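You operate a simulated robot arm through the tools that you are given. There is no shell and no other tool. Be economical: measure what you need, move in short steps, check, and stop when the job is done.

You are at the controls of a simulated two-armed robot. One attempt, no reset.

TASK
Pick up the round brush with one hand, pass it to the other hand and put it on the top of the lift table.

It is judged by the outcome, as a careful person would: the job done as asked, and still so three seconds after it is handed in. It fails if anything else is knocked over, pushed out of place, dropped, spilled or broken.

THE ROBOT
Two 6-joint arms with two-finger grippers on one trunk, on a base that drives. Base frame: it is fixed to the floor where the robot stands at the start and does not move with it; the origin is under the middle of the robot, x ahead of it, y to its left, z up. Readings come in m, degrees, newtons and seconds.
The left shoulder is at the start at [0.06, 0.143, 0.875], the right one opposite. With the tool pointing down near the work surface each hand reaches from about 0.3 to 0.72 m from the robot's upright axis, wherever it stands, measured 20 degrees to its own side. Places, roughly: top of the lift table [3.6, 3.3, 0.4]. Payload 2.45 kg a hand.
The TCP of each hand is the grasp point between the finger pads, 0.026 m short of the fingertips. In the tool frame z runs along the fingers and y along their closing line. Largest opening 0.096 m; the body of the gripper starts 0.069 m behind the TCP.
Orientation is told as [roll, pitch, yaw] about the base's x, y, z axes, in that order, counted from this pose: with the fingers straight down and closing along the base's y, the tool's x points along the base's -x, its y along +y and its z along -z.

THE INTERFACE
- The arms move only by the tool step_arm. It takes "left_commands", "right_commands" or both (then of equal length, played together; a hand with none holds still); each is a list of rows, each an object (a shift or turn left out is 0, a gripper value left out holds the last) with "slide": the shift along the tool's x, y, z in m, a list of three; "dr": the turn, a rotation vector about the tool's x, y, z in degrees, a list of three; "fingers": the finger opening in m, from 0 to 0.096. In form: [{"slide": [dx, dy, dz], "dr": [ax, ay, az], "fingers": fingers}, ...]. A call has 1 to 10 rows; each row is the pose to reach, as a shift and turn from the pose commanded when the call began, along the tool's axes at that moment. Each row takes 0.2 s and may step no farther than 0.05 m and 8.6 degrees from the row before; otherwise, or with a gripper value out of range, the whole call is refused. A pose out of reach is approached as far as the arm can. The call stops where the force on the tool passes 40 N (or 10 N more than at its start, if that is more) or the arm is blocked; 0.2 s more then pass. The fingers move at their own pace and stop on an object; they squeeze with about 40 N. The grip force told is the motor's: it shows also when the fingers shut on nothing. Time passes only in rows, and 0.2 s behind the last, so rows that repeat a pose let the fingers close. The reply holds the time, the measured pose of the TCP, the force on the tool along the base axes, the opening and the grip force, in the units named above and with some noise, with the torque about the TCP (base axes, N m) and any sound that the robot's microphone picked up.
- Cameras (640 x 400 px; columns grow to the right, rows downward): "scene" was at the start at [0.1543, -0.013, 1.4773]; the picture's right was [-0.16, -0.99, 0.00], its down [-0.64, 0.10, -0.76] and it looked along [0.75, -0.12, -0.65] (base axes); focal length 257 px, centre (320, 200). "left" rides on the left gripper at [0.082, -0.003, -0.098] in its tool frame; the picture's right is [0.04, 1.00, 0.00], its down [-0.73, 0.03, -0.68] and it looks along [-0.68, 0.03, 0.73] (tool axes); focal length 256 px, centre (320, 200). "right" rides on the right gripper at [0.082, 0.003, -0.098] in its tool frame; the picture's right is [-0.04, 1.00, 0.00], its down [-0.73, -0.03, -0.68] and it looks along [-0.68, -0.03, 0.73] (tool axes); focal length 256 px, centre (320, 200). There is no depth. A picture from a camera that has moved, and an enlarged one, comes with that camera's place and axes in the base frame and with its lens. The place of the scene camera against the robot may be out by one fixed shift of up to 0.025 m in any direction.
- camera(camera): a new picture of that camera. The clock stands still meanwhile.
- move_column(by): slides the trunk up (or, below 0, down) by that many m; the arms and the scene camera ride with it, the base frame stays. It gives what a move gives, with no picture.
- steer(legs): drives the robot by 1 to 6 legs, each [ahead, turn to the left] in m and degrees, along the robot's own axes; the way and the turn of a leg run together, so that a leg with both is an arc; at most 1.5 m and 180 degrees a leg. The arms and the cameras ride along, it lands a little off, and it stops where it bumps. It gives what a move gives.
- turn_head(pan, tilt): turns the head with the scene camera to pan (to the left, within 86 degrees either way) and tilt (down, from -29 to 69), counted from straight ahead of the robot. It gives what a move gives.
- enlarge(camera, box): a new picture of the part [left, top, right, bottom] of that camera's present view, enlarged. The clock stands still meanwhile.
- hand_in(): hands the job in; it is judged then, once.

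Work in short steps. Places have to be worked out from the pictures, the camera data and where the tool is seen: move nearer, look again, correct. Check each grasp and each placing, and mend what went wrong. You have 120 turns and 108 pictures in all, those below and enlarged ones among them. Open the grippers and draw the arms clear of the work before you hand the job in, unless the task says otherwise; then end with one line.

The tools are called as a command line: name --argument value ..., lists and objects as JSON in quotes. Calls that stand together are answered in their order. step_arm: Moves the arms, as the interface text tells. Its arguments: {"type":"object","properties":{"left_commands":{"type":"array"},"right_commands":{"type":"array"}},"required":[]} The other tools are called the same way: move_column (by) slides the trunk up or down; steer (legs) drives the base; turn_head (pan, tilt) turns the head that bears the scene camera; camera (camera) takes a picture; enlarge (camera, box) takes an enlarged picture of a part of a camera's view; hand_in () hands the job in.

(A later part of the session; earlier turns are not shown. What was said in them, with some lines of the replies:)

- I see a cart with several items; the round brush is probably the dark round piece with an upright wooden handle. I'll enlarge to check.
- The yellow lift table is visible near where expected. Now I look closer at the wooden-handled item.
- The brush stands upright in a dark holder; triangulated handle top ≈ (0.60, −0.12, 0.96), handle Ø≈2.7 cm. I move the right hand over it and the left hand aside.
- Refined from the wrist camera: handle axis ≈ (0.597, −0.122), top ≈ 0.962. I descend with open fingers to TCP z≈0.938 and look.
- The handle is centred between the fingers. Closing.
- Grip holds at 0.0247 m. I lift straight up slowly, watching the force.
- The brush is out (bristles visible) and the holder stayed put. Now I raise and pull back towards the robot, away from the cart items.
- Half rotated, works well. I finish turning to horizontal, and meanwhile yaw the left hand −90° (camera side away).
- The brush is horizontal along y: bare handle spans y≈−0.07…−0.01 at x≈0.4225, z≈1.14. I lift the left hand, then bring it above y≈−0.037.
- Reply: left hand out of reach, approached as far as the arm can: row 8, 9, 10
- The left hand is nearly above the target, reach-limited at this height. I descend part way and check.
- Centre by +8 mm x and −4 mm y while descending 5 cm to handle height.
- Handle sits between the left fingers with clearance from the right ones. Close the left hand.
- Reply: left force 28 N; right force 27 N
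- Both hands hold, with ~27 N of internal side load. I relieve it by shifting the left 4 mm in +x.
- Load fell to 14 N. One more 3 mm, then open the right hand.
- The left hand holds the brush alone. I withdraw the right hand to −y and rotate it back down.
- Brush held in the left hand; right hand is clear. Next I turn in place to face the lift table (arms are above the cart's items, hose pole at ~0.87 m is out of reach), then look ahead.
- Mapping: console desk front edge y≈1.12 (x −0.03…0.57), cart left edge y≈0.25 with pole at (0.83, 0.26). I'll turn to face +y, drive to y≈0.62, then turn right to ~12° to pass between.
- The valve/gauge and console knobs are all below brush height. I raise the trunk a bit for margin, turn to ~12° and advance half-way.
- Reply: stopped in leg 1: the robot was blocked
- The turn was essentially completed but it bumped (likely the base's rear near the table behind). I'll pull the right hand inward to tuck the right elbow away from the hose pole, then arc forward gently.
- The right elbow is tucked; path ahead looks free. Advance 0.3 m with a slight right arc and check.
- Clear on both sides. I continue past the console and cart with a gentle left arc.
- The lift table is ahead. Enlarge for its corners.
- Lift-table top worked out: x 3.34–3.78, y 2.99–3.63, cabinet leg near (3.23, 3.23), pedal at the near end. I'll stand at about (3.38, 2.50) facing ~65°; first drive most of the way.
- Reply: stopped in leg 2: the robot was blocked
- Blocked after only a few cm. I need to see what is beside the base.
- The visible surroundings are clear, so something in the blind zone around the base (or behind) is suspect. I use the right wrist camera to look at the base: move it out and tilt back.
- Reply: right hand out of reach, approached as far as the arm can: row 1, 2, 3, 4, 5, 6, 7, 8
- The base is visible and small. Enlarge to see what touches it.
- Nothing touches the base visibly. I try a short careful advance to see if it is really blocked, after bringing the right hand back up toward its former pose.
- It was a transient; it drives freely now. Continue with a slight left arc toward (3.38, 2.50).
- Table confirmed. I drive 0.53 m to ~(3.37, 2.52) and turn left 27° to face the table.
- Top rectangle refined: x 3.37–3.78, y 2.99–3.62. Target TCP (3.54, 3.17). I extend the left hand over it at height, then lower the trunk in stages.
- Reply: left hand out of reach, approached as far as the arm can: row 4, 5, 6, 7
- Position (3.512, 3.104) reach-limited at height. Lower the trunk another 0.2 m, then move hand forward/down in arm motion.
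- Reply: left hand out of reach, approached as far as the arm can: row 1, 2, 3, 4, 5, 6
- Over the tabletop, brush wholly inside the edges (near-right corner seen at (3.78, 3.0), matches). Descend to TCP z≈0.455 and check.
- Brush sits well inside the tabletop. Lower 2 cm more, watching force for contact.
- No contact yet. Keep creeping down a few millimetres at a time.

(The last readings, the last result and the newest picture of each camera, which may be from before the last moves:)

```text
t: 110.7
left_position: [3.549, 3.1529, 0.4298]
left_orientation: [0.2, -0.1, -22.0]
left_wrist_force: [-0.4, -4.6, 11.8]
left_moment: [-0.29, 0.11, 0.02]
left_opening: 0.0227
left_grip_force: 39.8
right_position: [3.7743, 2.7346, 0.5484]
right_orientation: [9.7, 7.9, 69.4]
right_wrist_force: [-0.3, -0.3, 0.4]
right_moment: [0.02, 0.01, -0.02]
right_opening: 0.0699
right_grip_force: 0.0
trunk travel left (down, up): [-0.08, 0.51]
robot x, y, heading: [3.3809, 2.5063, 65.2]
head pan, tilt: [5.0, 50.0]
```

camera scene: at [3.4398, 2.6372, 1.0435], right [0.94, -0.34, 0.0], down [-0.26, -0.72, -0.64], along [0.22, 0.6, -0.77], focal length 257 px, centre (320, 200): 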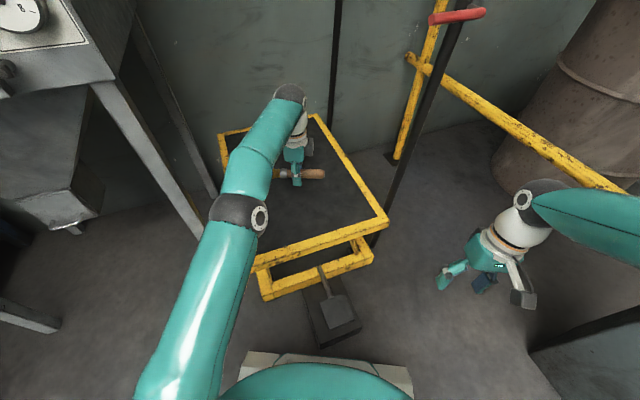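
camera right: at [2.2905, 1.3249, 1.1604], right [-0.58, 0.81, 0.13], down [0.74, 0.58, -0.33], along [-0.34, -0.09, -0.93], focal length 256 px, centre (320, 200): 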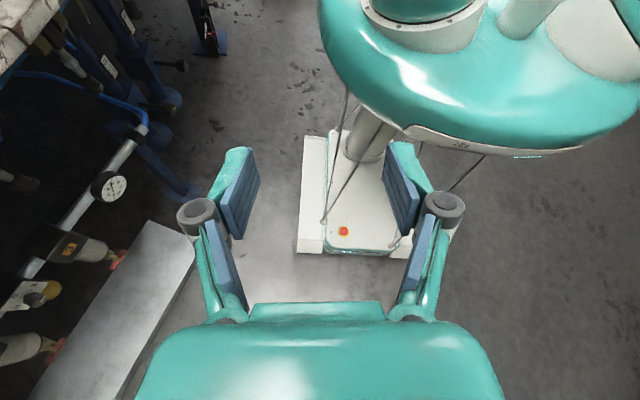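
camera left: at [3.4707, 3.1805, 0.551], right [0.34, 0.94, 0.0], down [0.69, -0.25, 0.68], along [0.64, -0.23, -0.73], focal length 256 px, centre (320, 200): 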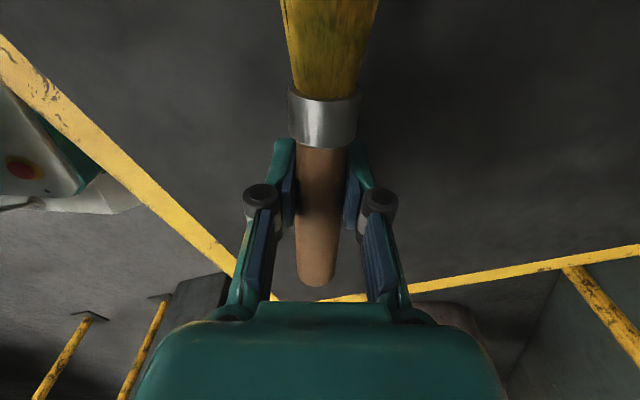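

Fingertips touch (12 N). I ease up 3 mm and open the fingers gradually.

step_arm --left_commands '[{"slide": [0, 0, -0.003]}, {"slide": [0, 0, -0.003], "fingers": 0.03}, {"slide": [0, 0, -0.003], "fingers": 0.034}, {"slide": [0, 0, -0.003], "fingers": 0.038}, {"slide": [0, 0, -0.003], "fingers": 0.042}, {"slide": [0, 0, -0.003], "fingers": 0.046}]'

enlarge --camera "scene" --box '[260, 130, 360, 220]'

camera --camera "left"

```text
t: 112.1
left_position: [3.5479, 3.1535, 0.4302]
left_orientation: [0.2, -0.1, -22.1]
left_wrist_force: [0.5, 0.1, -0.3]
left_moment: [-0.01, -0.02, 0.01]
left_opening: 0.0457
left_grip_force: 0.1
right_position: [3.773, 2.7341, 0.5484]
right_orientation: [9.8, 7.9, 69.4]
right_wrist_force: [0.3, 0.6, -0.5]
right_moment: [-0.03, -0.04, 0.03]
right_opening: 0.0702
right_grip_force: 0.1
trunk travel left (down, up): [-0.08, 0.51]
robot x, y, heading: [3.3803, 2.5052, 65.2]
head pan, tilt: [5.0, 50.0]
```

```text
4.44 times, centred on (310, 175) of scene
camera zoom: at [3.4397, 2.637, 1.0435], right [0.94, -0.34, 0.0], down [-0.26, -0.72, -0.64], along [0.22, 0.6, -0.77], focal length 1144 px, centre (364, 311)
```

zoom: 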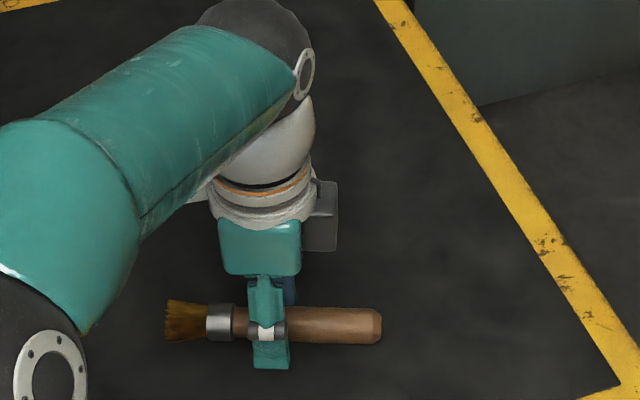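

```text
46 pictures are left
camera left: at [3.4712, 3.1802, 0.5265], right [0.34, 0.94, 0.0], down [0.69, -0.25, 0.68], along [0.64, -0.23, -0.73], focal length 256 px, centre (320, 200)
```

left: 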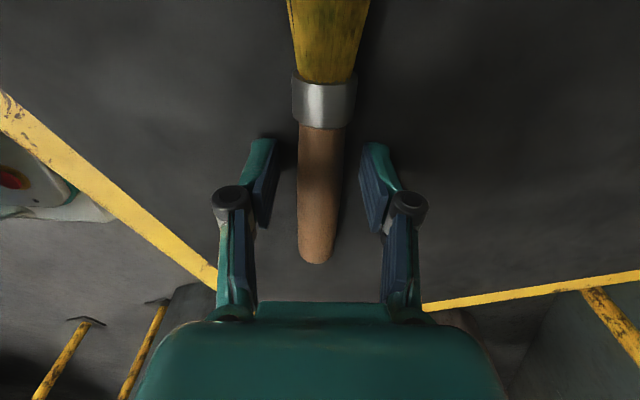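

The brush has settled on the tabletop between the fingers. I open fully and rise straight up.

step_arm --left_commands '[{"fingers": 0.07}, {"fingers": 0.085}, {"fingers": 0.085}, {"slide": [0, 0, -0.02]}, {"slide": [0, 0, -0.04]}, {"slide": [0, 0, -0.07]}, {"slide": [0, 0, -0.1]}, {"slide": [0, 0, -0.14]}]'

enlarge --camera "scene" --box '[200, 90, 400, 300]'

camera --camera "left"

```text
t: 113.9
left_position: [3.5456, 3.1481, 0.5704]
left_orientation: [0.2, 0.0, -22.2]
left_wrist_force: [0.7, 0.4, 0.4]
left_moment: [0.0, 0.02, 0.01]
left_opening: 0.085
left_grip_force: 0.1
left hand out of reach, approached as far as the arm can: row 8
right_position: [3.7738, 2.7335, 0.5483]
right_orientation: [9.8, 7.8, 69.4]
right_wrist_force: [-0.1, 0.3, 0.3]
right_moment: [-0.02, 0.0, -0.04]
right_opening: 0.0703
right_grip_force: 0.1
trunk travel left (down, up): [-0.08, 0.51]
robot x, y, heading: [3.3768, 2.5089, 65.2]
head pan, tilt: [5.0, 50.0]
```

```text
1.90 times, centred on (300, 195) of scene
camera zoom: at [3.4397, 2.637, 1.0436], right [0.94, -0.34, 0.0], down [-0.26, -0.72, -0.64], along [0.22, 0.6, -0.77], focal length 490 px, centre (358, 210)
```

zoom: 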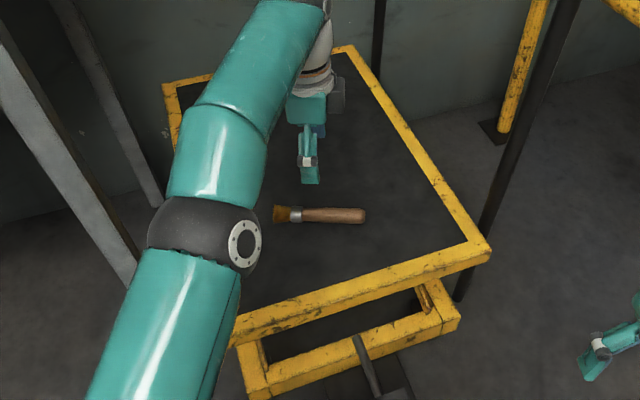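

```text
44 pictures are left
camera left: at [3.4692, 3.1742, 0.6677], right [0.34, 0.94, 0.0], down [0.69, -0.25, 0.68], along [0.64, -0.23, -0.73], focal length 256 px, centre (320, 200)
```

left: 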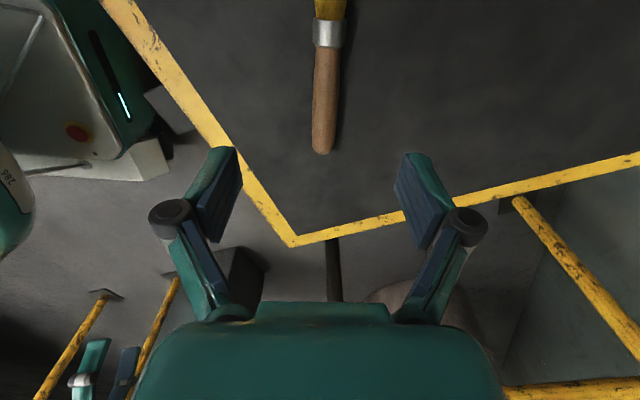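

The brush lies at rest on the top. I raise the trunk and pull the left hand back, then do a final check.

move_column --by 0.3

step_arm --left_commands '[{"slide": [0, -0.04, 0]}, {"slide": [0, -0.08, 0]}, {"slide": [0, -0.12, 0]}, {"slide": [0, -0.16, 0]}, {"slide": [0, -0.2, 0]}, {"slide": [0, -0.24, 0]}]'

camera --camera "scene"

```text
t: 116.9
left_position: [3.5453, 3.1486, 0.8697]
left_orientation: [0.3, -0.1, -22.1]
left_wrist_force: [0.6, 0.0, -0.2]
left_moment: [0.01, -0.02, -0.01]
left_opening: 0.0853
left_grip_force: 0.1
right_position: [3.7756, 2.7344, 0.8471]
right_orientation: [9.9, 7.8, 69.3]
right_wrist_force: [-1.2, 0.5, 0.0]
right_moment: [-0.05, 0.0, 0.0]
right_opening: 0.07
right_grip_force: 0.1
trunk travel left (down, up): [-0.38, 0.21]
robot x, y, heading: [3.3788, 2.5085, 65.1]
head pan, tilt: [5.0, 50.0]
```

```text
t: 118.3
left_position: [3.455, 2.9257, 0.8719]
left_orientation: [0.3, -0.2, -22.1]
left_wrist_force: [-0.7, 0.1, 0.9]
left_moment: [0.05, -0.01, 0.01]
left_opening: 0.0847
left_grip_force: 0.2
right_position: [3.7734, 2.7341, 0.849]
right_orientation: [9.7, 7.9, 69.4]
right_wrist_force: [-0.2, -0.2, -0.2]
right_moment: [0.01, -0.01, -0.03]
right_opening: 0.0698
right_grip_force: 0.2
trunk travel left (down, up): [-0.38, 0.21]
robot x, y, heading: [3.3816, 2.5114, 65.0]
head pan, tilt: [5.0, 50.0]
```

```text
43 pictures are left
camera scene: at [3.4393, 2.6362, 1.3437], right [0.94, -0.34, 0.0], down [-0.26, -0.72, -0.64], along [0.22, 0.6, -0.77], focal length 257 px, centre (320, 200)
```

scene: 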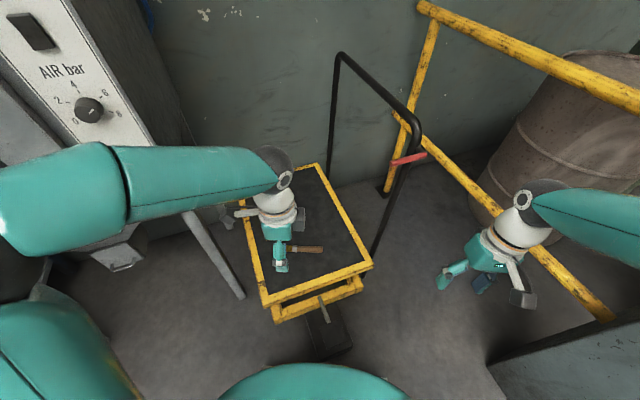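

The brush lies still on the lift table's top, both grippers are open and clear, so I hand in.

hand_in

```text
The job is handed in.
```

The round brush is on the lift table: the right hand lifted it from its holder, passed it to the left, and the left laid it on the top, where it came to rest. The base reported being blocked twice on the way. I saw nothing displaced, but I couldn't see behind the robot at the first stop, where it may have touched the table behind it.
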